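You operate a simulated robot arm through the tools that you are given. There is no shell and no other tool.

Carry out the task below with a simulated robot arm. There is one attempt and no reset: what you move stays moved.

JOB
Put things in order on the top of the steel table. At the end: the red padlock stands where the clear red-rimmed jar stood; the blue hose stub stands where the brown small seal carton stood; the brown small seal carton from the top of the steel table is on the grey box; the yellow hose stub stands on top of the silver block; the clear red-rimmed jar stands where the blue hose stub stood; whatever was shut is shut again. Leave all else as you found it, and nothing knocked over.
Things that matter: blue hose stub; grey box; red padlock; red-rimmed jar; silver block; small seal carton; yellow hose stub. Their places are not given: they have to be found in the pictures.

Only the result counts: the job must be done as asked and must still hold three seconds after the hand-in. Knocking over, shifting, dropping, spilling or breaking anything else fails it. Lids that push on must go on centred and level and be pressed home; caps that screw on are set level and turned clockwise until they are tight.

ROBOT AND FRAMES
A 6-joint arm with a two-finger gripper, fixed in place. Base frame: the origin is on the floor under the middle of its stand, x ahead of it, y to its left, z up; the work surface is at about z = 820. Units: mm, rad, N and s.
With the tool pointing down near the work surface it reaches from about 120 to 680 mm from the base axis. Its first joint turns from -1.152 to 1.152 rad. Payload 2.45 kg.
The tool frame sits at the grasp point between the pads (the TCP): z along the fingers, y along the line on which they close. The tips reach 30 mm beyond it. The gripper opens to 106 mm; its body begins 79 mm behind the TCP.
Orientation is told as [roll, pitch, yaw] about the base's x, y, z axes, in that order, counted from this pose: with the fingers straight down and closing along the base's y, the tool's x points along the base's -x, its y along +y and its z along -z.

CONTROLS
- The arm moves only by the tool drive_tool. Its argument "deltas" is a list of rows, each an object (a shift or turn left out is 0, a gripper value left out holds the last) with "offset": the shift along the tool's x, y, z in mm, a list of three; "rotation": the turn, a rotation vector about the tool's x, y, z in rad, a list of three; "jaw": the gripper command, from -1 (fully open) to 1 (shut), values between in proportion. In form: [{"offset": [dx, dy, dz], "rotation": [ax, ay, az], "jaw": jaw}, ...]. A call has 1 to 20 rows; each row shifts and turns the commanded pose from where the row before left it, along the tool's axes as they then stand. Each row takes 0.2 s and may step no farther than 50 mm and 0.15 rad from the row before; otherwise, or with a gripper value out of range, the whole call is refused. Where a pose cannot be reached the arm comes as near as it can. A force on the tool above 40 N (or 10 N above the force at the start of the call, whichever is more), or a blocked arm, ends the call early, and 0.2 s more pass. The fingers move at their own pace (about 153 mm/s each) and stop on an object; they squeeze with about 22 N. The grip force told is the motor's: it shows also when the fingers shut on nothing. Time passes only in rows, and 0.2 s behind the last, so rows that do not move let the fingers close. The reply holds the time, the measured pose of the TCP, the force on the tool along the base axes, the opening and the grip force, in the units named above and with some noise, with the torque about the TCP (base axes, N m) and any sound that the robot's microphone picked up.
- Cameras (640 x 400 px; columns grow to the right, rows downward): "scene" is fixed at [54.1, 412.4, 1395.6]; the picture's right is [-0.79, -0.61, 0.00], its down [-0.39, 0.50, -0.77] and it looks along [0.48, -0.61, -0.63] (base axes); focal length 358 px, centre (320, 200). "wrist" rides on the gripper at [77, -2, -106] in the tool frame; the picture's right is [0.02, 1.00, 0.00], its down [-0.78, 0.02, -0.62] and it looks along [-0.62, 0.01, 0.78] (tool axes); focal length 247 px, centre (320, 200).
- snapshot(camera): a new picture of that camera. It takes no simulated time.
- probe_pixels(camera, pixels): for up to 12 pixels [column, row] of the newest picture of that camera ("zoom" is the newest enlarged one), the place [x, y, z] in the base frame of the surface seen there, good to about 2 mm. It takes no simulated time.
- close_up(camera, box): a new picture of the part [left, top, right, bottom] of that camera's present view, enlarged. It takes no simulated time.
- sign_off(): hands the job in; it is judged then, once.

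Unless the task says otherwise, let go and move clear before handing in.

The tools are called as a command line: name --argument value ..., lists and objects as JSON in quotes. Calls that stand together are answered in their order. drive_tool: Moves the arm, as the interface text tells. Its arguments: {"type":"object","properties":{"deltas":{"type":"array","items":{"type":"object","properties":{"offset":{"type":"array","items":{"type":"number"}},"rotation":{"type":"array","items":{"type":"number"}},"jaw":{"type":"number"}}}}},"required":["deltas"]} The other tools are called the same way: snapshot (camera) takes a picture; probe_pixels (camera, pixels) gives the place of the surface under pixels of a picture; close_up (camera, box) takes an enlarged picture of a part of a camera's view; sign_off () hands the job in.

At the start:

```text
t: 0.0
tool_pos: [329.0, 61.4, 1151.7]
ee_rot: [-0.001, -0.003, -0.001]
force: [0.1, 0.2, -0.4]
moment: [0.01, 0.01, 0.02]
width: 106.1
finger_force: 0.0
```

scene: 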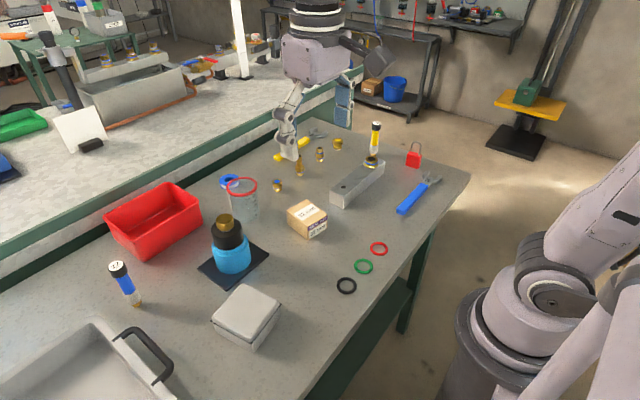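
wrist: 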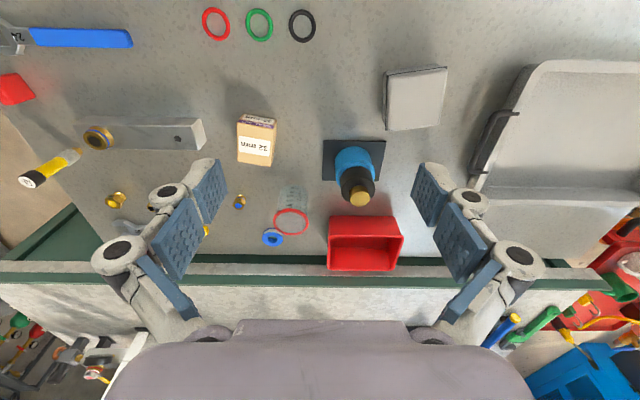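

I begin by looking closer at the table in both views to identify the objects: the carton appears near scene (307,219), the jar near (242,198), the blue stub near (125,283), the yellow stub near (375,140), and the padlock near (414,155).

close_up --camera "scene" --box '[260, 100, 460, 225]'

close_up --camera "scene" --box '[80, 160, 340, 350]'

close_up --camera "wrist" --box '[0, 0, 320, 260]'

close_up --camera "wrist" --box '[220, 60, 560, 280]'

```text
3.20 times, centred on (360, 162) of scene
```

zoom: 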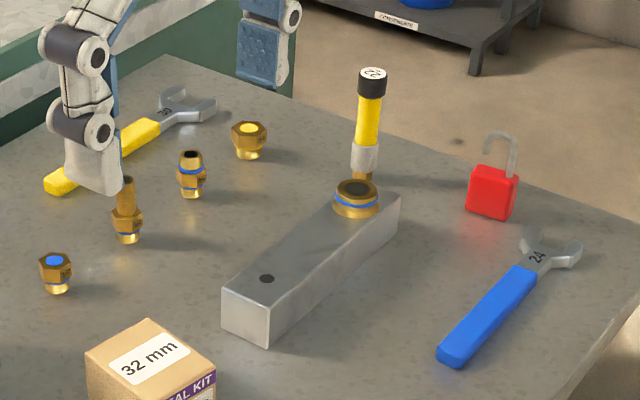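

```text
2.11 times, centred on (210, 255) of scene
```

zoom: 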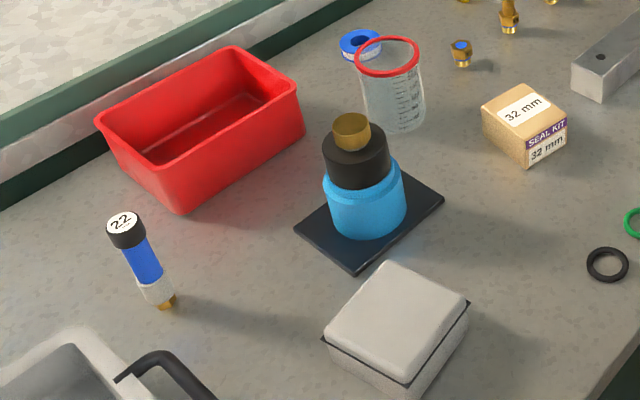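

```text
1.54 times, centred on (160, 130) of wrist
```

zoom: 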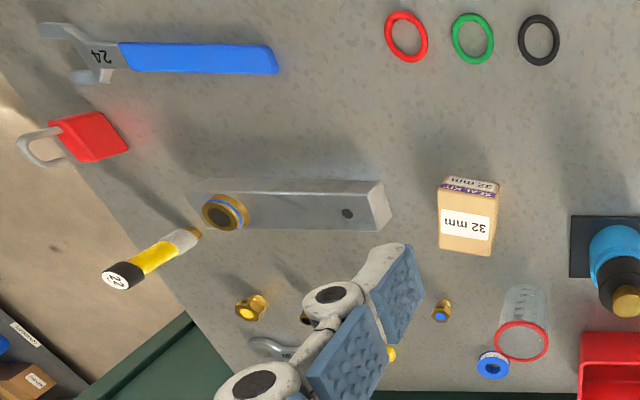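

```text
1.82 times, centred on (390, 170) of wrist
```

zoom: 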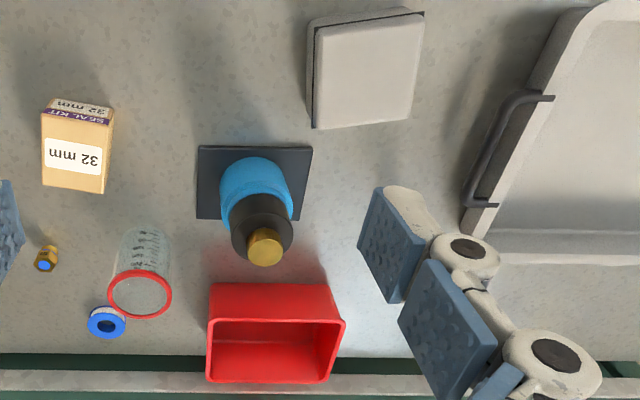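

The items are all visible: stubs stand upright on their brass ends, the silver block carries a brass fitting at its far end, and the grey box has a seamed lid. Next I probe positions on them in the scene picture.

snapshot --camera "scene"

snapshot --camera "wrist"

probe_pixels --camera "scene" --pixels '[[118, 267], [128, 286], [134, 303], [375, 124], [374, 140], [372, 155], [414, 160], [415, 145], [307, 207], [304, 228], [320, 228], [248, 302]]'

probe_pixels --camera "scene" --pixels '[[242, 181], [229, 184], [257, 187], [244, 218], [343, 187], [365, 175], [332, 202], [371, 160], [230, 222], [231, 255], [228, 180], [277, 186]]'

probe_pixels --camera "wrist" --pixels '[[32, 180], [60, 163], [77, 154], [14, 88], [98, 137], [140, 137], [195, 135], [255, 145], [257, 122], [290, 222], [290, 200], [415, 98]]'

```text
taken
```

scene: 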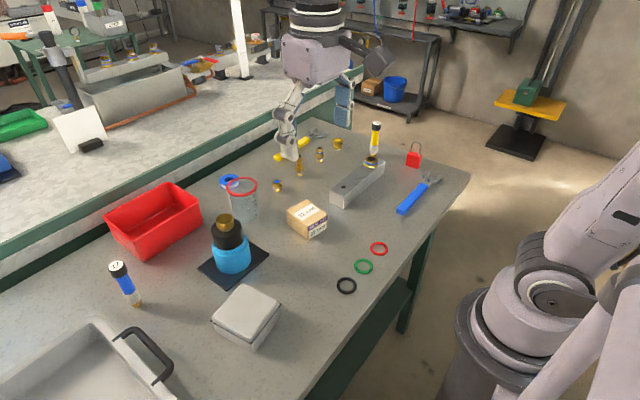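

```text
taken
```

wrist: 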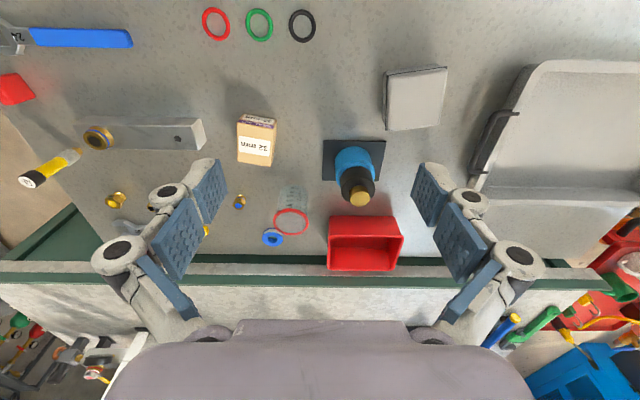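

```text
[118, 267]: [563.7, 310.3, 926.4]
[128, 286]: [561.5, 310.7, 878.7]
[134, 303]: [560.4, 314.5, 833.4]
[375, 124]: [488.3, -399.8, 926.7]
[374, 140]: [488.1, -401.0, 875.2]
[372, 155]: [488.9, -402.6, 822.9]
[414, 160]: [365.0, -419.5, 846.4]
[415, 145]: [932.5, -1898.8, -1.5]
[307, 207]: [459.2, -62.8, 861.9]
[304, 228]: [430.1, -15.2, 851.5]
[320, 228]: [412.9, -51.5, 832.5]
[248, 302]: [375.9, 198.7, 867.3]
```

```text
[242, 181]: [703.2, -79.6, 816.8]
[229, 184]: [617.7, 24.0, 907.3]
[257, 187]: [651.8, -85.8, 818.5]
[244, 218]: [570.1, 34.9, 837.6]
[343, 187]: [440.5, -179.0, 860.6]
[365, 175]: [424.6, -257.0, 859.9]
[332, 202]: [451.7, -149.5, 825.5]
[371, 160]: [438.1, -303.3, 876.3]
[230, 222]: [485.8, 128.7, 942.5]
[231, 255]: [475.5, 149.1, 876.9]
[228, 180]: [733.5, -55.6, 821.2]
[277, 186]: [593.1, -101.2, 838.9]
```

```text
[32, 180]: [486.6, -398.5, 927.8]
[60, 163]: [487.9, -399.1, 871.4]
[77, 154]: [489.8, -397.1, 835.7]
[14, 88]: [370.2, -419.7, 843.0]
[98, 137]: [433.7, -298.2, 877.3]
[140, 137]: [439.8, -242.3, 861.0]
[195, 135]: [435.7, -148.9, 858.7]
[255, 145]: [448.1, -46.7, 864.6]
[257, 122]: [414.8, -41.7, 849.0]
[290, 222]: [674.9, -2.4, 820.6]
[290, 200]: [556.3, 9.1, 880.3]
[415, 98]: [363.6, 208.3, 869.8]
```

The stubs stand at about (561,311) and (488,-400), 107 mm tall; carton top is z≈864, block top z≈860, box top z≈869. I probe more neighbours (tray handle, red bin, tape roll, wrench, fittings) and zoom in on the jar, carton and blue stub for precise edges.

close_up --camera "scene" --box '[200, 160, 340, 250]'

probe_pixels --camera "scene" --pixels '[[120, 330], [165, 380], [147, 352], [100, 325], [136, 258], [107, 222], [201, 210], [170, 184], [280, 310], [240, 345], [213, 322], [243, 287]]'

probe_pixels --camera "wrist" --pixels '[[385, 72], [447, 66], [441, 128], [389, 131], [272, 238], [240, 202], [115, 200], [340, 222], [389, 222], [400, 220], [490, 155], [505, 110]]'

```text
4.44 times, centred on (270, 205) of scene
```

zoom: 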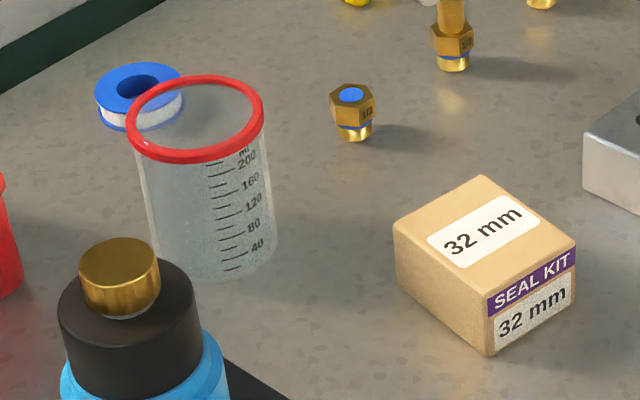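

```text
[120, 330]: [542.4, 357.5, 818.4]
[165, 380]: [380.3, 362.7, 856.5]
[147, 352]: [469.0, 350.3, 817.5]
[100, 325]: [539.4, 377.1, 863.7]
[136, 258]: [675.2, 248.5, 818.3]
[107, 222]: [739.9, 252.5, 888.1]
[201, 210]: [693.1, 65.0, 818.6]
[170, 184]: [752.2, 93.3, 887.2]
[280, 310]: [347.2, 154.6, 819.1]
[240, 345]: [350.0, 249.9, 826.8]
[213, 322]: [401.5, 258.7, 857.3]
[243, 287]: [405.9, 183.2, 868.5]
```

```text
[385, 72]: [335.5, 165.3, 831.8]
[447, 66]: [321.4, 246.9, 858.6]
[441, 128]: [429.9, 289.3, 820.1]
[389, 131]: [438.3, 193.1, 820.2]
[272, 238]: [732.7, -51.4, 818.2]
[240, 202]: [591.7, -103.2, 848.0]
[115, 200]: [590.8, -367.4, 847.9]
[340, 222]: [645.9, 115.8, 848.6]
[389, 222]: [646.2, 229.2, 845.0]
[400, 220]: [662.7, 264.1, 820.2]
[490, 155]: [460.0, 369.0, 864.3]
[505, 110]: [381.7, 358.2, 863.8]
```

The table top is z≈820; the tray handle spans about x 380–460 at y≈355–370 and the red bin starts near x≈645. Now I probe the jar rim and carton corners in the zoom picture.

probe_pixels --camera "zoom" --pixels '[[130, 142], [262, 108], [180, 157], [210, 152], [235, 140], [205, 81], [160, 98], [395, 230], [481, 178], [574, 241], [489, 300], [490, 352]]'

probe_pixels --camera "zoom" --pixels '[[200, 230], [170, 230], [250, 230], [220, 272], [160, 265], [400, 285], [575, 285], [140, 90], [115, 75], [160, 70], [210, 278], [490, 240]]'

```text
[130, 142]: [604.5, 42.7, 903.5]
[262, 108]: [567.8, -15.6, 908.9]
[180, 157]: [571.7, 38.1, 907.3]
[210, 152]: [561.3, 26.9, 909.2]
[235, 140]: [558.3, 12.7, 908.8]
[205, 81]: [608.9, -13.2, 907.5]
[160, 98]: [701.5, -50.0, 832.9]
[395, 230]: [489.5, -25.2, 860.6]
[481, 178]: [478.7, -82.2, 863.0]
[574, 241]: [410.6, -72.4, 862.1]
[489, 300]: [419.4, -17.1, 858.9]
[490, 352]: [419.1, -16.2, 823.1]
```

```text
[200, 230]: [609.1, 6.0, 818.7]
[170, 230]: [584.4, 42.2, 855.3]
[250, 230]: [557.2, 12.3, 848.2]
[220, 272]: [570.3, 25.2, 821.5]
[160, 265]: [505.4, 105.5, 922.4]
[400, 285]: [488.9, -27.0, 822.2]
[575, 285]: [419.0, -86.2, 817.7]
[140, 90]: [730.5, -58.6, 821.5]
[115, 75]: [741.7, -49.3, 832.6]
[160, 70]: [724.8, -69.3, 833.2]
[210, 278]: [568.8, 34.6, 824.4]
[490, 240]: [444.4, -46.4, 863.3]
```

Carton top corners come out near (489,-25), (479,-82), (411,-72), (419,-17), so its centre is about (449.5,-49), turned about -0.145 rad; the jar rim centre is about (590,12) with radius ≈33. I move above the carton with matching yaw and look again.

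drive_tool --deltas '[{"offset": [-20.1, -18.4, 25.3], "jaw": -1}, {"offset": [-20.1, -18.4, 25.3]}, {"offset": [-20.1, -18.4, 25.3]}, {"offset": [-20.1, -18.4, 25.3]}, {"offset": [-20.1, -18.4, 25.3]}, {"offset": [-20.1, -18.4, 25.3]}, {"rotation": [0, 0, 0.145]}, {}]'

snapshot --camera "wrist"

snapshot --camera "scene"

```text
t: 1.8
tool_pos: [451.8, -50.9, 999.8]
ee_rot: [0.001, -0.002, -0.149]
force: [-0.4, -0.5, -0.7]
moment: [0.01, -0.02, 0.0]
width: 105.9
finger_force: 0.0
```

```text
taken
```

wrist: 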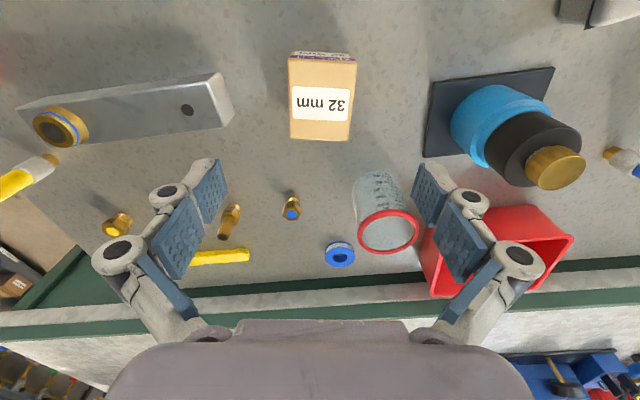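

```text
taken
```

scene: 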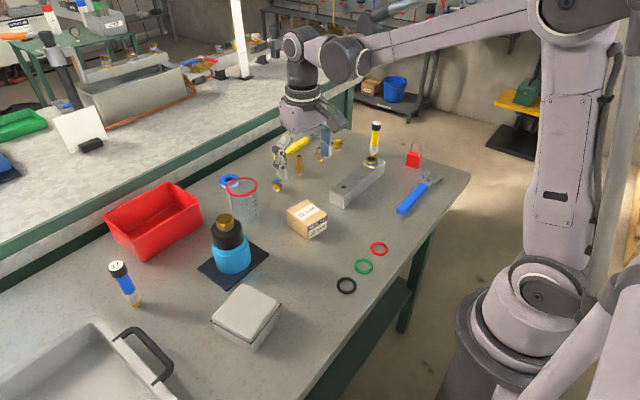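

The carton at wrist (320,95) is square in the view, so the yaw fits. I probe its top corners and the jar rim from here to refine.

probe_pixels --camera "wrist" --pixels '[[291, 136], [349, 139], [354, 64], [292, 60], [320, 100], [362, 240], [415, 240], [388, 251], [388, 211], [361, 225], [416, 225], [375, 185]]'

probe_pixels --camera "wrist" --pixels '[[34, 112], [214, 76], [228, 118], [60, 145], [187, 109], [60, 127], [130, 110], [500, 90], [550, 70], [555, 160], [428, 155], [555, 170]]'

```text
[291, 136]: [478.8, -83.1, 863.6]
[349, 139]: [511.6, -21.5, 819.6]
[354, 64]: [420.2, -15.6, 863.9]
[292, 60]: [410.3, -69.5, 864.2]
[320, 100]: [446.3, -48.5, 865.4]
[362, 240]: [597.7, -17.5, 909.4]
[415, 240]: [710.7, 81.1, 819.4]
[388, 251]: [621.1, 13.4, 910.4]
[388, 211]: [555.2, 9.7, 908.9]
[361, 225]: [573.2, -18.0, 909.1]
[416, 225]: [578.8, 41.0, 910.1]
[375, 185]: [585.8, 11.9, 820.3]
```

```text
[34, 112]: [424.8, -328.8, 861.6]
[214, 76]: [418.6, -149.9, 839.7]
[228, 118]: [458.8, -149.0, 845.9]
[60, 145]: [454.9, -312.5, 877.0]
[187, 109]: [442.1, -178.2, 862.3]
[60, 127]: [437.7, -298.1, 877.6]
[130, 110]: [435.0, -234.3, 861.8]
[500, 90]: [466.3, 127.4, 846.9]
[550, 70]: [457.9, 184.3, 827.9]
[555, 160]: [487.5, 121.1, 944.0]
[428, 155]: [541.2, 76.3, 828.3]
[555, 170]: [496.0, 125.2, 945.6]
```

The carton centre refines to (449.7,-48.4), yaw about -0.17, and the jar rim centre to (588,11.5). I make a small alignment correction and read the pose again before descending.

drive_tool --deltas '[{"rotation": [0, 0, 0.02]}, {}]'

drive_tool --deltas '[{}]'

```text
t: 2.4
tool_pos: [450.8, -50.6, 1000.1]
ee_rot: [-0.001, -0.002, -0.165]
force: [-0.2, 0.2, -0.4]
moment: [-0.02, 0.02, 0.0]
width: 106.2
finger_force: 0.0
```

```text
t: 2.8
tool_pos: [451.6, -50.4, 998.4]
ee_rot: [0.001, -0.001, -0.164]
force: [-0.3, 0.7, -0.4]
moment: [0.02, -0.03, 0.01]
width: 105.8
finger_force: 0.0
```

Averaged pose is about (451.3,-50.5,999.4), so I shift about (-1.6,+2.1) mm and descend to z≈857, then close on the carton.

drive_tool --deltas '[{"offset": [1.9, 1.8, 30]}, {"offset": [0, 0, 30]}, {"offset": [0, 0, 30]}, {"offset": [0, 0, 28]}, {"offset": [0, 0, 15]}, {"offset": [0, 0, 10]}, {}]'

snapshot --camera "wrist"

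close_up --camera "scene" --box '[240, 140, 400, 260]'

```text
t: 4.4
tool_pos: [450.2, -49.1, 855.8]
ee_rot: [0.0, -0.001, -0.166]
force: [0.4, 1.0, 0.8]
moment: [0.0, 0.01, -0.02]
width: 106.2
finger_force: 0.0
```

```text
taken
```

wrist: 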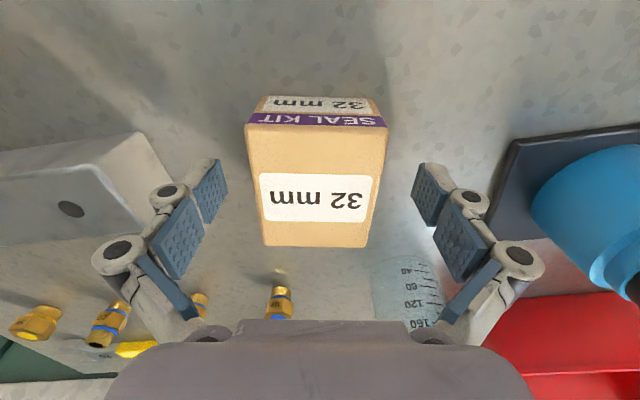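

```text
3.33 times, centred on (320, 200) of scene
```

zoom: 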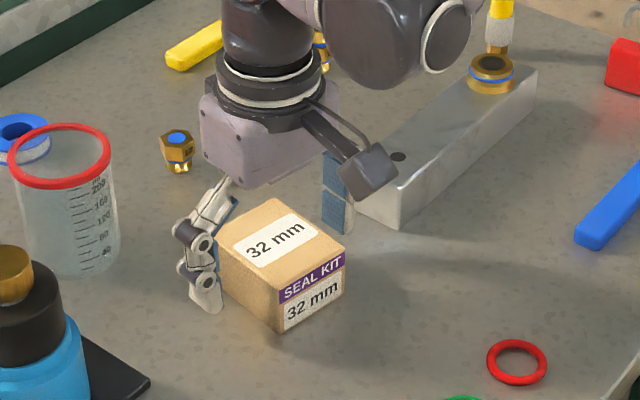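

The fingers straddle the carton cleanly (pads at (205,190) and (430,190), carton between). I close on it.

drive_tool --deltas '[{"jaw": 1}, {"jaw": 1}, {"jaw": 1}]'

```text
t: 5.2
tool_pos: [449.8, -46.7, 855.6]
ee_rot: [0.0, -0.002, -0.164]
force: [0.1, 0.0, 3.4]
moment: [-0.09, 0.06, 0.03]
width: 61.0
finger_force: 22.2
```

The carton is held (width 61, grip 22 N). I lift it straight up to about z 1000 and look at the grey box again.

drive_tool --deltas '[{"offset": [0, 0, -5]}, {"offset": [0, 0, -15]}, {"offset": [0, 0, -30]}, {"offset": [0, 0, -35]}, {"offset": [0, 0, -35]}, {"offset": [0, 0, -35]}, {"offset": [0, 0, -15]}, {}]'

snapshot --camera "wrist"

close_up --camera "scene" --box '[190, 260, 310, 360]'

```text
t: 7.0
tool_pos: [449.0, -47.6, 1028.6]
ee_rot: [0.001, -0.002, -0.168]
force: [-0.6, 0.5, -1.4]
moment: [-0.02, 0.03, 0.0]
width: 61.2
finger_force: 22.2
```

```text
taken
```

wrist: 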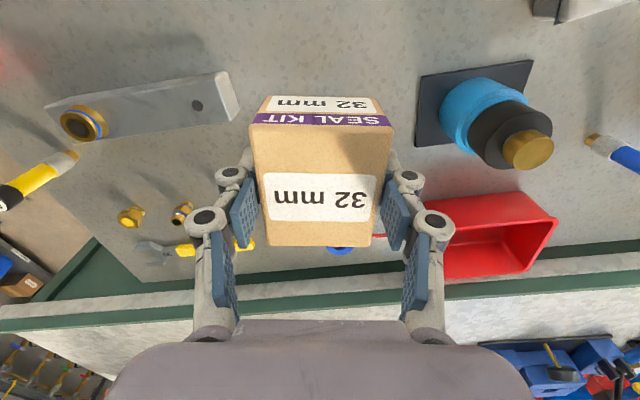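

```text
4.00 times, centred on (250, 310) of scene
```

zoom: 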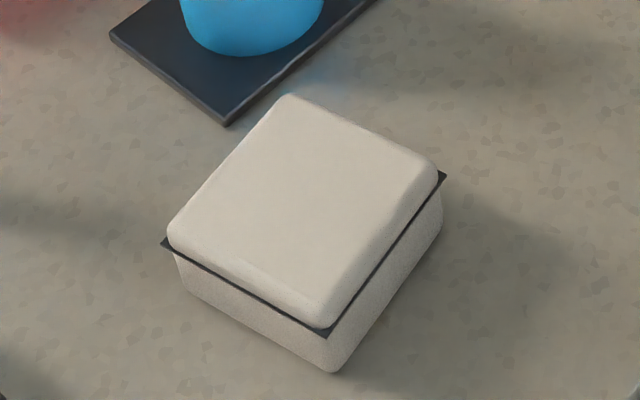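

The carton is lifted level. I probe the grey box lid's corners and top in the zoomed picture.

probe_pixels --camera "zoom" --pixels '[[288, 98], [437, 170], [320, 322], [170, 235], [300, 200], [360, 160], [230, 230], [310, 280], [446, 175], [326, 336], [161, 243], [250, 150]]'

```text
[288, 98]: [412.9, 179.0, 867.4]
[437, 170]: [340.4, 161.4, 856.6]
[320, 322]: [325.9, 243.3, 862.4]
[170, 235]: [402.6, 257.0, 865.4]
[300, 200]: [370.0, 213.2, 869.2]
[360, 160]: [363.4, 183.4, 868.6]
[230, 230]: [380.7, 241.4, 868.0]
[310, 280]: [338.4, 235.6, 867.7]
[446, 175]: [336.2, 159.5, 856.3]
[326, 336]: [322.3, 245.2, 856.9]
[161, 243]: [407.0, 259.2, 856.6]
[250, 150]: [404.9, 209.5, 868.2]
```

The lid's rim corners give a box centre near (371.6,209.4), yaw ≈ +0.164, top z≈868.5. I rotate the carton to match, then carry it over at z≈1028.

drive_tool --deltas '[{"rotation": [0, 0, -0.11]}, {"rotation": [0, 0, -0.11]}, {"rotation": [0, 0, -0.11]}, {"offset": [3.89, 29.6, 0]}, {"offset": [3.89, 29.6, 0]}, {"offset": [3.89, 29.6, 0]}, {"offset": [3.89, 29.6, 0]}, {"offset": [3.89, 29.6, 0]}, {"offset": [3.89, 29.6, 0]}, {"offset": [3.89, 29.6, 0]}, {"offset": [3.89, 29.6, 0]}, {"offset": [3.89, 29.6, 0]}, {}, {}]'

drive_tool --deltas '[{}]'

snapshot --camera "wrist"

```text
t: 10.0
tool_pos: [370.3, 210.1, 1028.6]
ee_rot: [-0.001, -0.002, 0.163]
force: [0.1, 0.1, 0.3]
moment: [0.02, -0.02, 0.0]
width: 60.9
finger_force: 21.8
```

```text
t: 10.4
tool_pos: [368.3, 209.5, 1029.0]
ee_rot: [-0.001, -0.004, 0.165]
force: [0.2, 0.4, -0.8]
moment: [0.02, -0.01, 0.02]
width: 61.4
finger_force: 22.1
```

```text
taken
```

wrist: 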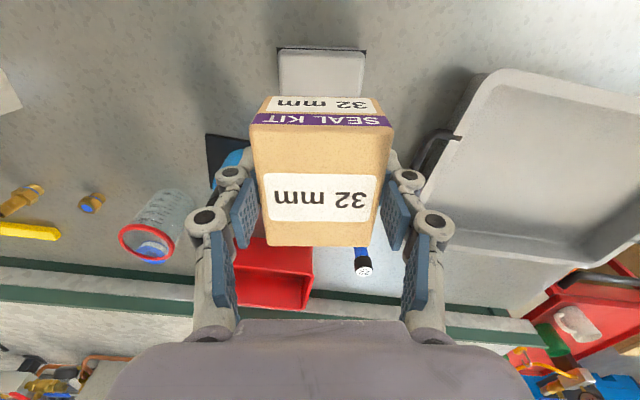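

The carton is near (369.5,209.8); I nudge 2 mm in x and descend toward z≈908, just above the lid contact height of ≈905.

drive_tool --deltas '[{"offset": [-2.0, -0.3, 25]}, {"offset": [0, 0, 25]}, {"offset": [0, 0, 25]}, {"offset": [0, 0, 25]}, {"offset": [0, 0, 14]}, {"offset": [0, 0, 5]}, {}]'

close_up --camera "scene" --box '[170, 220, 330, 360]'

```text
t: 12.0
tool_pos: [373.4, 211.4, 907.1]
ee_rot: [-0.002, -0.002, 0.164]
force: [0.4, -0.2, 0.2]
moment: [-0.02, -0.02, -0.04]
width: 61.0
finger_force: 21.7
```

```text
2.86 times, centred on (250, 290) of scene
```

zoom: 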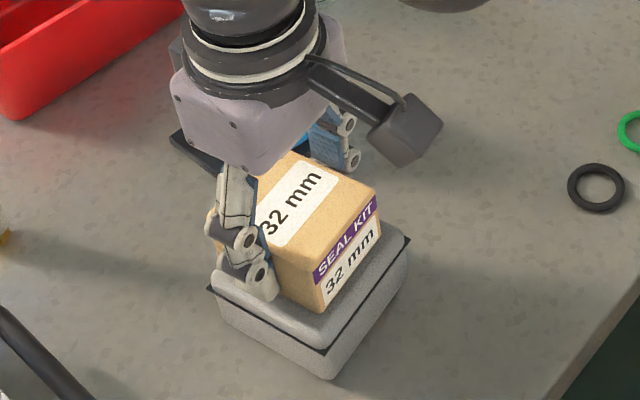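

The carton hovers just above the lid, aligned with it. I lower in 1 mm steps watching the force.

drive_tool --deltas '[{"offset": [0, 0, 1]}, {"offset": [0, 0, 1]}, {}]'

```text
t: 12.8
tool_pos: [373.2, 210.0, 906.1]
ee_rot: [-0.002, -0.001, 0.164]
force: [-0.7, -0.3, -0.7]
moment: [0.04, 0.02, -0.02]
width: 61.2
finger_force: 22.0
```

drive_tool --deltas '[{"offset": [0, 0, 1]}, {}]'

drive_tool --deltas '[{"offset": [0, 0, 1]}, {}]'

```text
t: 13.4
tool_pos: [373.1, 210.5, 906.1]
ee_rot: [-0.002, -0.001, 0.164]
force: [0.6, -0.1, -0.9]
moment: [0.0, 0.01, -0.04]
width: 61.1
finger_force: 22.6
```

```text
t: 14.0
tool_pos: [373.4, 210.3, 905.0]
ee_rot: [0.0, -0.003, 0.164]
force: [-1.0, -0.4, 17.7]
moment: [0.06, 0.04, 0.0]
width: 61.2
finger_force: 21.4
```

The force rose to 17.7 N at z≈905, so the carton is seated on the lid. I ease up slightly and open the fingers partly, then rise clear.

drive_tool --deltas '[{"offset": [0, 0, -0.6]}, {"jaw": -0.3}, {"jaw": -0.6}, {"jaw": -0.6}]'

drive_tool --deltas '[{"offset": [0, 0, -10]}, {"offset": [0, 0, -30]}, {"offset": [0, 0, -40]}, {"offset": [0, 0, -40]}, {}]'

snapshot --camera "wrist"

close_up --camera "scene" --box '[80, 220, 330, 390]'

```text
t: 15.0
tool_pos: [371.0, 209.3, 905.3]
ee_rot: [-0.001, -0.003, 0.165]
force: [0.2, -0.7, 0.1]
moment: [0.01, -0.01, -0.02]
width: 84.5
finger_force: 0.1
```

```text
t: 16.2
tool_pos: [371.8, 208.7, 1021.9]
ee_rot: [-0.001, 0.001, 0.164]
force: [-0.2, 0.1, 0.6]
moment: [0.02, -0.01, -0.02]
width: 84.8
finger_force: 0.0
```

```text
taken
```

wrist: 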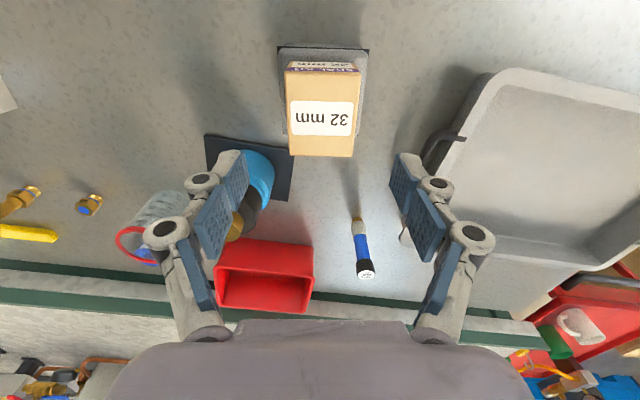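

```text
2.35 times, centred on (205, 305) of scene
```

zoom: 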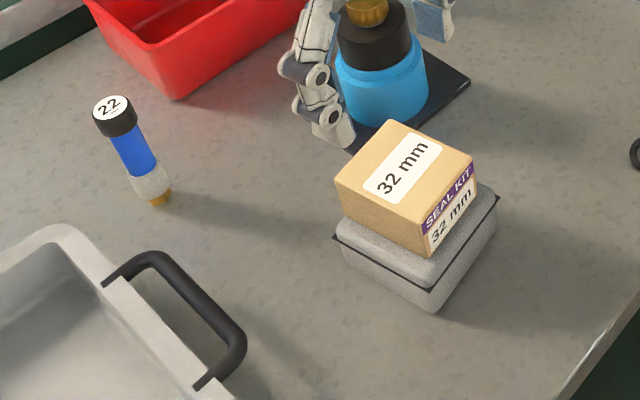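

The carton rests level and centred on the grey box lid. Next is the blue stub; I take zooms of it from both cameras to fix its axis.

close_up --camera "scene" --box '[95, 250, 159, 314]'

probe_pixels --camera "wrist" --pixels '[[366, 274], [358, 271], [374, 274], [366, 279], [362, 246], [358, 226], [358, 219], [366, 269], [410, 235], [432, 132], [480, 85], [405, 215]]'

```text
6.25 times, centred on (127, 282) of scene
```

zoom: 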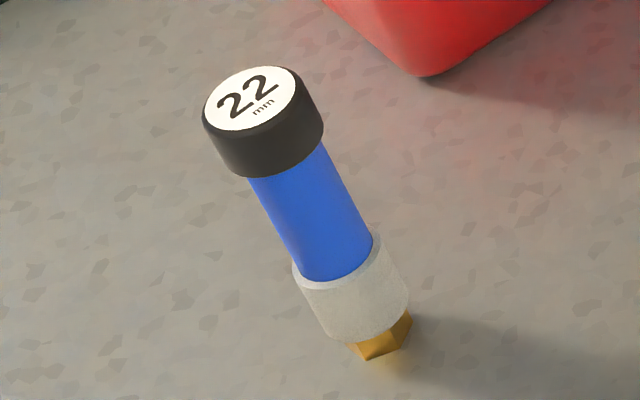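

```text
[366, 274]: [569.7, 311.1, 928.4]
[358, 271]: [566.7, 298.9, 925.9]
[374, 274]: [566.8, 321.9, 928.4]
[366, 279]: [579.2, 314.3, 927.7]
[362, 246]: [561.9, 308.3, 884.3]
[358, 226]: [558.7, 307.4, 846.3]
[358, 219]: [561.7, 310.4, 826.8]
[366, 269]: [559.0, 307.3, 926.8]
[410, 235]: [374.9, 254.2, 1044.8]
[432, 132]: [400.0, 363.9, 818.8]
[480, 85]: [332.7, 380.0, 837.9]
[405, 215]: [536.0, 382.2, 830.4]
```

The stub has a 22 mm-class black cap, blue hose, white ferrule and small hex brass foot. I probe points on the label edge, body and foot.

probe_pixels --camera "zoom" --pixels '[[252, 97], [206, 112], [295, 85], [240, 128], [258, 68], [320, 225], [352, 300], [375, 345], [380, 355], [265, 150], [405, 320], [360, 357]]'

```text
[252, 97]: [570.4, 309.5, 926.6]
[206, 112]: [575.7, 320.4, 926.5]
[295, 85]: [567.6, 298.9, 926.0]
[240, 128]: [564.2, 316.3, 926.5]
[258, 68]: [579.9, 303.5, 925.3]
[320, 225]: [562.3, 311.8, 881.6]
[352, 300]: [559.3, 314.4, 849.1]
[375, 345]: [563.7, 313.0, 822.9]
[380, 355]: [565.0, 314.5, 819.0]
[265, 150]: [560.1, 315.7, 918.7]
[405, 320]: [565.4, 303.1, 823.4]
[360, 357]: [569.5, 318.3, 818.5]
```

The stub's axis is about (571,310.5), cap top z≈926.5, so the jar must later go there. I turn the tool to yaw -0.4 (fingers clear of tray corner and bin) and move above it.

drive_tool --deltas '[{"rotation": [0, 0, 0.141], "jaw": -0.3}, {"rotation": [0, 0, 0.141]}, {"rotation": [0, 0, 0.141]}, {"rotation": [0, 0, 0.141]}, {"offset": [-24, 28.55, 6.2]}, {"offset": [-24, 28.55, 6.2]}, {"offset": [-24, 28.55, 6.2]}, {"offset": [-24, 28.55, 6.2]}, {"offset": [-24, 28.55, 6.2]}, {"offset": [-24, 28.55, 6.2]}, {}, {}]'

drive_tool --deltas '[{}]'

snapshot --camera "wrist"

snapshot --camera "scene"

```text
t: 18.8
tool_pos: [573.8, 311.2, 987.3]
ee_rot: [0.0, 0.0, -0.398]
force: [0.7, 0.7, 0.9]
moment: [0.02, 0.02, 0.02]
width: 68.8
finger_force: 0.0
```

```text
t: 19.2
tool_pos: [574.2, 312.5, 987.8]
ee_rot: [0.001, -0.002, -0.398]
force: [0.4, 0.4, -0.2]
moment: [0.03, 0.01, 0.0]
width: 68.7
finger_force: 0.0
```

```text
taken
```

wrist: 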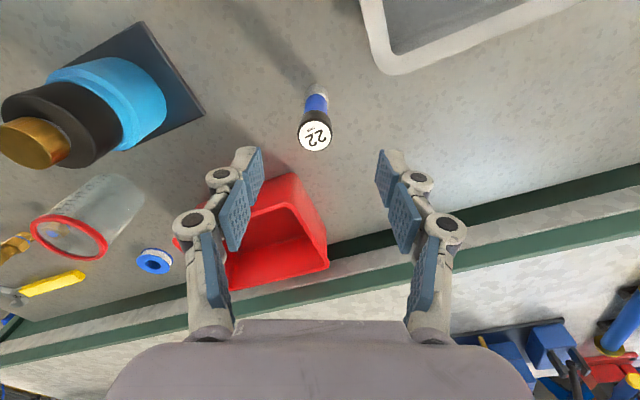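

```text
taken
```

scene: 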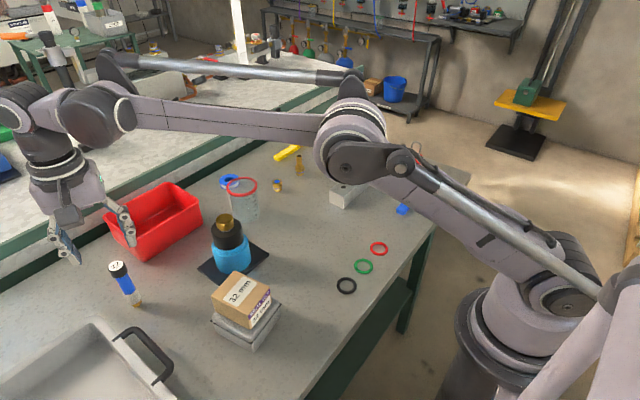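

The stub cap appears at wrist (314,136), between the fingers; the tray corner is near (385,72) and the bin corner near (330,265). I probe these.

probe_pixels --camera "wrist" --pixels '[[314, 136], [302, 136], [327, 136], [314, 126], [314, 148], [317, 103], [319, 90], [387, 73], [370, 30], [290, 178], [327, 270], [232, 290]]'

```text
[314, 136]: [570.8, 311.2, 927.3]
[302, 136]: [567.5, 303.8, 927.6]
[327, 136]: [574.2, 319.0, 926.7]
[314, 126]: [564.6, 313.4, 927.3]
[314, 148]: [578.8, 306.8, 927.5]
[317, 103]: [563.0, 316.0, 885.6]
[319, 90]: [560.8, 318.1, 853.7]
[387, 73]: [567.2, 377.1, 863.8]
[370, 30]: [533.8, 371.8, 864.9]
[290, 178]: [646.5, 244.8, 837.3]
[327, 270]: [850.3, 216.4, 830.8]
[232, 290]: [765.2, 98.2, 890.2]
```

The stub axis confirms as (571,310.8); the tray corner is at (567,377), so I turn further to yaw -0.8 for clearance, narrow the opening to 50 mm, and correct the position.

drive_tool --deltas '[{"rotation": [0, 0, 0.134], "jaw": 0.05}, {"rotation": [0, 0, 0.134]}, {"rotation": [0, 0, 0.134]}, {"offset": [1.4, -2.8, 0]}, {}]'

drive_tool --deltas '[{}]'

snapshot --camera "wrist"

```text
t: 20.4
tool_pos: [569.3, 311.6, 988.7]
ee_rot: [0.003, -0.002, -0.804]
force: [-0.8, 0.3, 0.6]
moment: [0.03, -0.02, 0.01]
width: 50.2
finger_force: 0.0
```

```text
t: 20.8
tool_pos: [569.9, 311.3, 989.9]
ee_rot: [0.0, -0.001, -0.803]
force: [-0.5, 0.2, 0.2]
moment: [-0.02, 0.0, 0.01]
width: 50.1
finger_force: 0.1
```

```text
taken
```

wrist: 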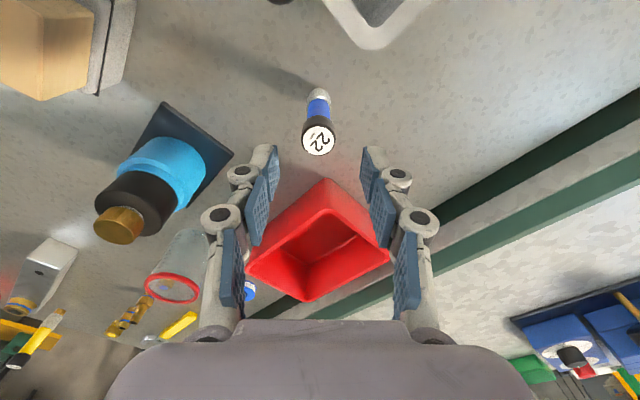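

The cap is centred between the fingers (318,140). I descend to z≈862 and stop to check before closing.

drive_tool --deltas '[{"offset": [0, 0, 25]}, {"offset": [0, 0, 25]}, {"offset": [0, 0, 25]}, {"offset": [0, 0, 25]}, {"offset": [0, 0, 18]}, {"offset": [0, 0, 9]}, {}]'

snapshot --camera "wrist"

close_up --camera "scene" --box '[50, 190, 210, 330]'

```text
t: 22.4
tool_pos: [568.8, 310.9, 860.4]
ee_rot: [0.002, -0.002, -0.803]
force: [0.5, 0.3, -0.3]
moment: [0.04, -0.01, 0.0]
width: 50.2
finger_force: 0.0
```

```text
taken
```

wrist: 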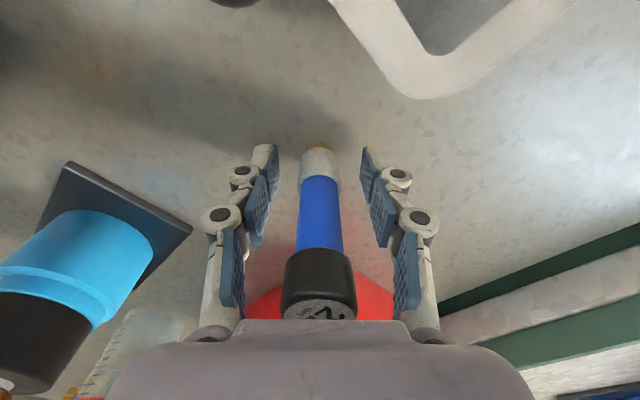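

```text
2.86 times, centred on (130, 260) of scene
```

zoom: 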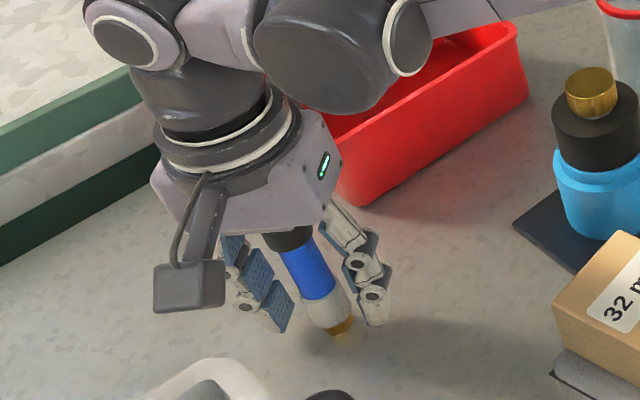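

The stub stands between the pads, centred. I close the fingers on it.

drive_tool --deltas '[{"jaw": 0.4}, {"jaw": 0.6}, {"jaw": 1}, {"jaw": 1}]'

snapshot --camera "wrist"

```text
t: 23.4
tool_pos: [568.8, 310.6, 860.2]
ee_rot: [0.001, -0.002, -0.803]
force: [0.5, 0.8, 0.9]
moment: [0.01, -0.03, -0.02]
width: 22.4
finger_force: 22.2
```

```text
taken
```

wrist: 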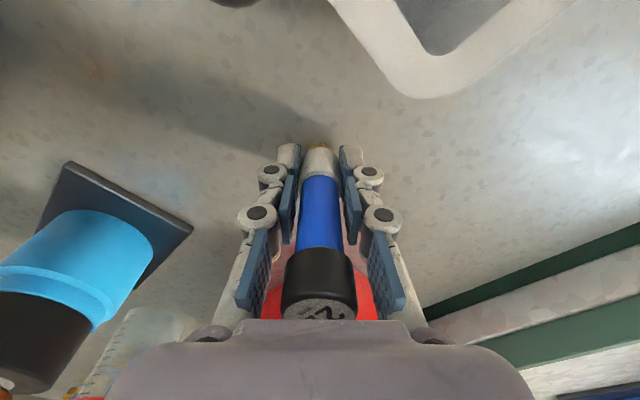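

The stub is held at the ferrule (width 22.4). I lift it straight up to z≈1020.

drive_tool --deltas '[{"offset": [0, 0, -3]}, {"offset": [0, 0, -10]}, {"offset": [0, 0, -27]}, {"offset": [0, 0, -30]}, {"offset": [0, 0, -30]}, {"offset": [0, 0, -30]}, {"offset": [0, 0, -30]}, {}]'

snapshot --camera "wrist"

```text
t: 25.2
tool_pos: [569.0, 314.2, 1020.7]
ee_rot: [0.001, -0.001, -0.802]
force: [-0.1, 0.3, -0.5]
moment: [0.03, -0.01, 0.0]
width: 22.8
finger_force: 22.1
```

```text
taken
```

wrist: 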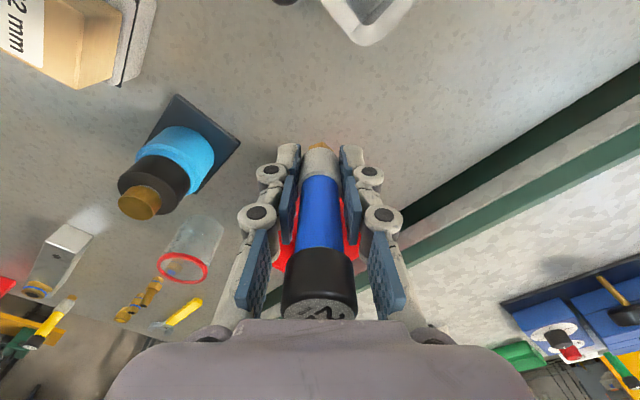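

The stub hangs straight in the grip. I rotate back to yaw 0, then carry it to above the carton's old place at (449.7,-48.4), passing 30 mm above the bottle's top.

drive_tool --deltas '[{"offset": [0, 0, -10], "rotation": [0, 0, -0.134]}, {"rotation": [0, 0, -0.134]}, {"rotation": [0, 0, -0.134]}, {"rotation": [0, 0, -0.134]}, {"rotation": [0, 0, -0.134]}, {"rotation": [0, 0, -0.133]}, {"offset": [9.3, -27.7, 0]}, {"offset": [9.3, -27.7, 0]}, {"offset": [9.3, -27.7, 0]}, {"offset": [9.3, -27.7, 0]}, {"offset": [9.3, -27.7, 0]}, {"offset": [9.3, -27.7, 0]}, {"offset": [9.3, -27.7, 0]}, {"offset": [9.3, -27.7, 0]}, {"offset": [9.3, -27.7, 0]}, {"offset": [9.3, -27.7, 0]}, {"offset": [9.3, -27.7, 0]}, {"offset": [9.3, -27.7, 0]}, {"offset": [9.2, -28, 0]}, {}]'

drive_tool --deltas '[{}]'

drive_tool --deltas '[{}]'

snapshot --camera "wrist"

snapshot --camera "scene"

```text
t: 29.4
tool_pos: [448.3, -48.0, 1032.5]
ee_rot: [0.0, -0.002, 0.002]
force: [-0.1, 0.0, -1.1]
moment: [0.02, -0.03, -0.02]
width: 22.5
finger_force: 21.8
```

```text
t: 29.8
tool_pos: [449.6, -49.6, 1031.1]
ee_rot: [0.0, -0.002, -0.002]
force: [-0.1, 0.3, -1.1]
moment: [-0.03, -0.01, -0.03]
width: 22.5
finger_force: 21.6
```

```text
t: 30.2
tool_pos: [448.4, -49.8, 1032.0]
ee_rot: [0.0, -0.003, -0.002]
force: [0.9, -0.3, -1.3]
moment: [0.0, 0.04, 0.01]
width: 22.3
finger_force: 22.1
```

```text
taken
```

wrist: 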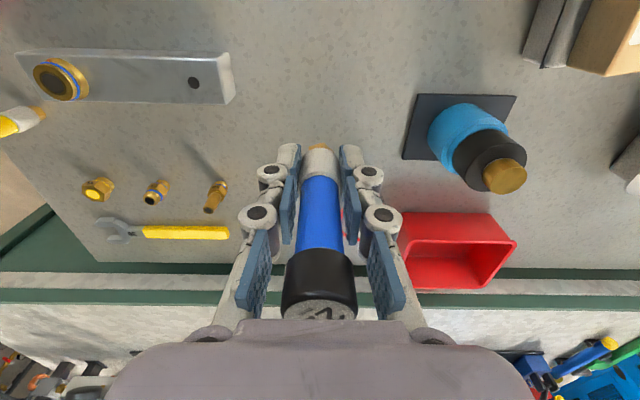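

```text
taken
```

scene: 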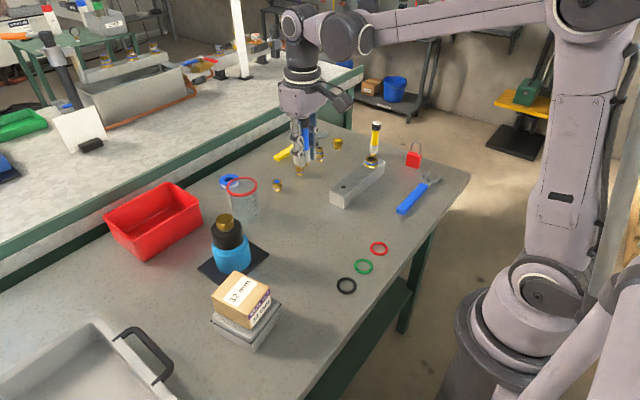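

The stub is at about (449.9,-49) over the old carton spot, which is clear. I descend to about 3 mm above the table contact height.

drive_tool --deltas '[{"offset": [0, 0.6, 30]}, {"offset": [0, 0, 30]}, {"offset": [0, 0, 30]}, {"offset": [0, 0, 30]}, {"offset": [0, 0, 28]}, {"offset": [0, 0, 14]}, {"offset": [0, 0, 5]}, {}]'

drive_tool --deltas '[{"offset": [0, 0, 1]}, {}]'

close_up --camera "scene" --box '[240, 140, 400, 260]'

```text
t: 32.0
tool_pos: [450.4, -49.9, 863.0]
ee_rot: [-0.001, -0.001, 0.0]
force: [0.5, -0.1, -1.4]
moment: [-0.02, 0.03, 0.02]
width: 22.5
finger_force: 22.1
```

```text
t: 32.6
tool_pos: [450.8, -51.0, 863.2]
ee_rot: [0.002, -0.003, 0.0]
force: [-0.2, -0.7, -1.2]
moment: [0.03, 0.02, -0.01]
width: 22.6
finger_force: 21.9
```

```text
3.33 times, centred on (320, 200) of scene
```

zoom: 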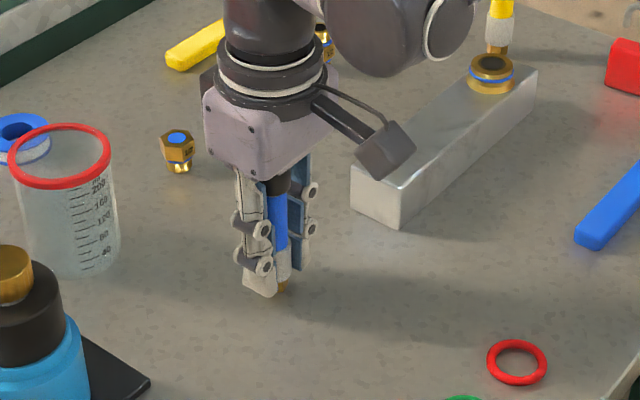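

The reading drifted to about (450.6,-50.4); I probe the stub's visible foot in the zoom to check its true position before setting it down.

probe_pixels --camera "zoom" --pixels '[[281, 288], [284, 285], [283, 265], [278, 215], [284, 292]]'

drive_tool --deltas '[{}]'

```text
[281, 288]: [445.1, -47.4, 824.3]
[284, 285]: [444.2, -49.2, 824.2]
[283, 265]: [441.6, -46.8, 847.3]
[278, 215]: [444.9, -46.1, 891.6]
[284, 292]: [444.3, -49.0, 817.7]
```

```text
t: 33.0
tool_pos: [449.6, -49.5, 862.1]
ee_rot: [0.001, -0.002, 0.001]
force: [0.3, -0.2, -0.7]
moment: [-0.02, -0.02, 0.05]
width: 22.6
finger_force: 22.2
```

Readings average (450.3,-50.1); I shift by about 1.5 mm toward the target and lower in 1 mm steps until contact.

drive_tool --deltas '[{"offset": [1.5, 1.5, 0]}, {"offset": [0, 0, 1]}, {}]'

drive_tool --deltas '[{"offset": [0, 0, 1]}, {}]'

```text
t: 33.8
tool_pos: [447.6, -47.0, 864.0]
ee_rot: [0.001, -0.002, 0.0]
force: [0.2, 0.0, -0.5]
moment: [0.0, -0.02, 0.02]
width: 22.5
finger_force: 21.9
```

```text
t: 34.4
tool_pos: [448.3, -46.9, 861.9]
ee_rot: [-0.001, -0.001, 0.002]
force: [0.3, 0.1, -0.6]
moment: [-0.04, 0.01, -0.02]
width: 22.7
finger_force: 22.0
```

No contact yet (z≈862). I keep lowering.

drive_tool --deltas '[{"offset": [0, 0, 1]}, {}]'

drive_tool --deltas '[{"offset": [0, 0, 0.7]}, {}]'

```text
t: 35.0
tool_pos: [448.4, -46.8, 860.9]
ee_rot: [0.0, -0.002, 0.0]
force: [-0.3, 0.6, -1.1]
moment: [-0.04, -0.01, 0.01]
width: 22.2
finger_force: 21.6
```

```text
t: 35.6
tool_pos: [445.8, -48.1, 860.2]
ee_rot: [-0.003, -0.002, 0.001]
force: [-1.2, -0.8, 2.0]
moment: [-0.03, -0.03, 0.01]
width: 22.6
finger_force: 21.6
```

The force turned to +2 N, so the foot just touches. I press 0.4 mm more to confirm, then open.

drive_tool --deltas '[{"offset": [0, 0, 0.4]}, {}]'

```text
t: 36.2
tool_pos: [447.1, -46.5, 860.3]
ee_rot: [-0.004, -0.002, 0.001]
force: [-3.4, -3.3, 8.2]
moment: [-0.1, 0.06, 0.05]
width: 22.3
finger_force: 22.0
```

Contact is firm at 8 N. I back off 0.4 mm and open the fingers gradually.

drive_tool --deltas '[{"offset": [0, 0, -0.5]}, {}, {"jaw": 0.5}, {"jaw": 0.3}, {"jaw": 0.05}, {"jaw": 0.05}]'

snapshot --camera "wrist"

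close_up --camera "scene" --box '[240, 140, 400, 260]'

```text
t: 37.6
tool_pos: [447.7, -47.3, 859.5]
ee_rot: [0.0, -0.001, 0.001]
force: [-0.3, 0.1, 0.1]
moment: [0.01, 0.01, 0.0]
width: 50.2
finger_force: 0.1
```

```text
taken
```

wrist: 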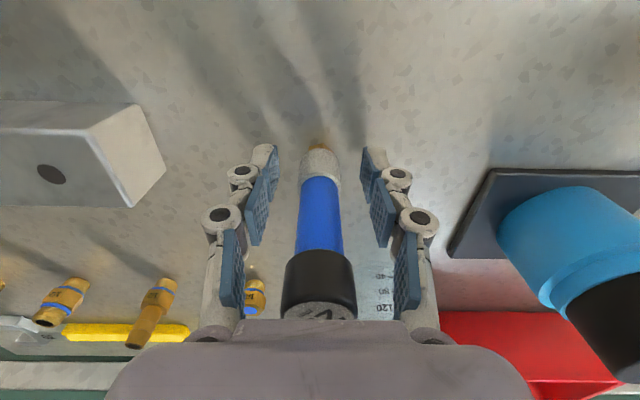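

```text
3.33 times, centred on (320, 200) of scene
```

zoom: 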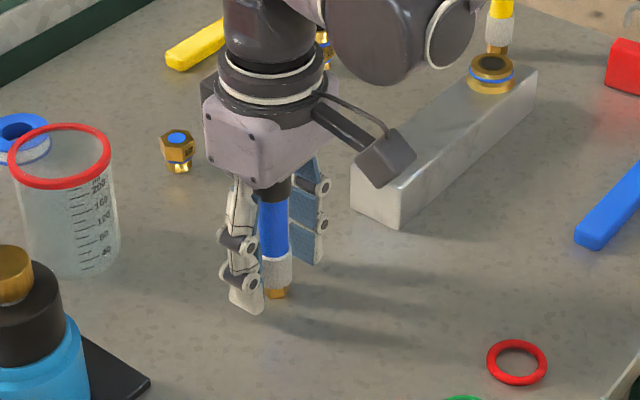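

The stub stands upright and free between the open fingers. I rise straight up clear of its cap and check its position.

drive_tool --deltas '[{"offset": [0, 0, -10]}, {"offset": [0, 0, -25]}, {"offset": [0, 0, -35]}, {"offset": [0, 0, -40]}, {"offset": [0, 0, -40]}, {"offset": [0, 0, -20]}, {}]'

snapshot --camera "wrist"

close_up --camera "scene" --box '[240, 150, 368, 250]'

```text
t: 39.2
tool_pos: [446.4, -49.7, 1028.6]
ee_rot: [-0.001, -0.001, 0.0]
force: [0.9, -0.1, -0.4]
moment: [-0.01, 0.03, -0.01]
width: 50.4
finger_force: 0.0
```

```text
taken
```

wrist: 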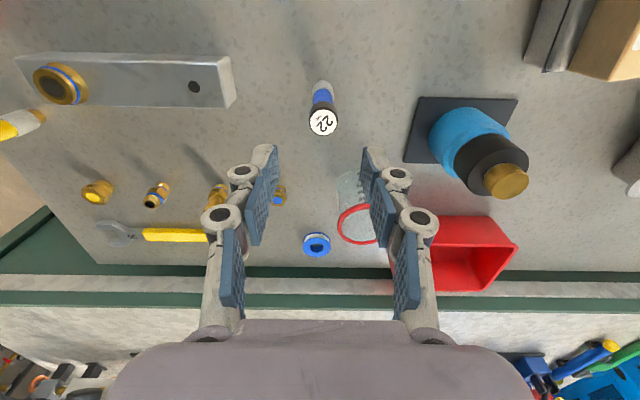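

```text
4.00 times, centred on (304, 200) of scene
```

zoom: 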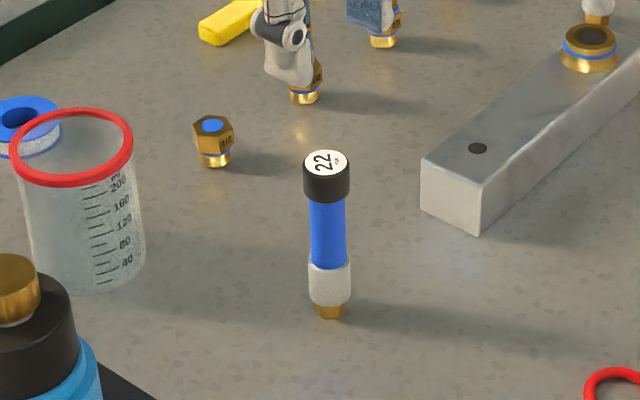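

probe_pixels --camera "zoom" --pixels '[[326, 163], [305, 163], [347, 163], [326, 151], [326, 174], [329, 230], [330, 285], [331, 312], [590, 35], [590, 55], [478, 148], [480, 200]]'

probe_pixels --camera "wrist" --pixels '[[323, 122], [311, 122], [335, 122], [323, 112], [323, 133], [360, 206], [345, 230], [60, 85], [195, 87], [222, 62], [228, 103], [20, 65]]'

```text
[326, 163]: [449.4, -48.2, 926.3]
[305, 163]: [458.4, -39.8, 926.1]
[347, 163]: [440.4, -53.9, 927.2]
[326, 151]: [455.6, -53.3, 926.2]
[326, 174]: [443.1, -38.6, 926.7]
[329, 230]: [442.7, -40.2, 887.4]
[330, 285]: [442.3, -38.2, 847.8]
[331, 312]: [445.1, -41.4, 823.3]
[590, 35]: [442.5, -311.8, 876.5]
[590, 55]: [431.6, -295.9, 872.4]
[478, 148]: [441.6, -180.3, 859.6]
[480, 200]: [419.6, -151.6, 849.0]
```

```text
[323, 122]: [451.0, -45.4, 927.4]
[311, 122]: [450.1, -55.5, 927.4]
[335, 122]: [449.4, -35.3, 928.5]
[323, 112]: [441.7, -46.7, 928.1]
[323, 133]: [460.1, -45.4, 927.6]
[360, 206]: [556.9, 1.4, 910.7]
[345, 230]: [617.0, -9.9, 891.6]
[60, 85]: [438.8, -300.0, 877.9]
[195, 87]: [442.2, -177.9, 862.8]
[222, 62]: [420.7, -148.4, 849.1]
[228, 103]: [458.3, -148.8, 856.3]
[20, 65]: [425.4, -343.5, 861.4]
```

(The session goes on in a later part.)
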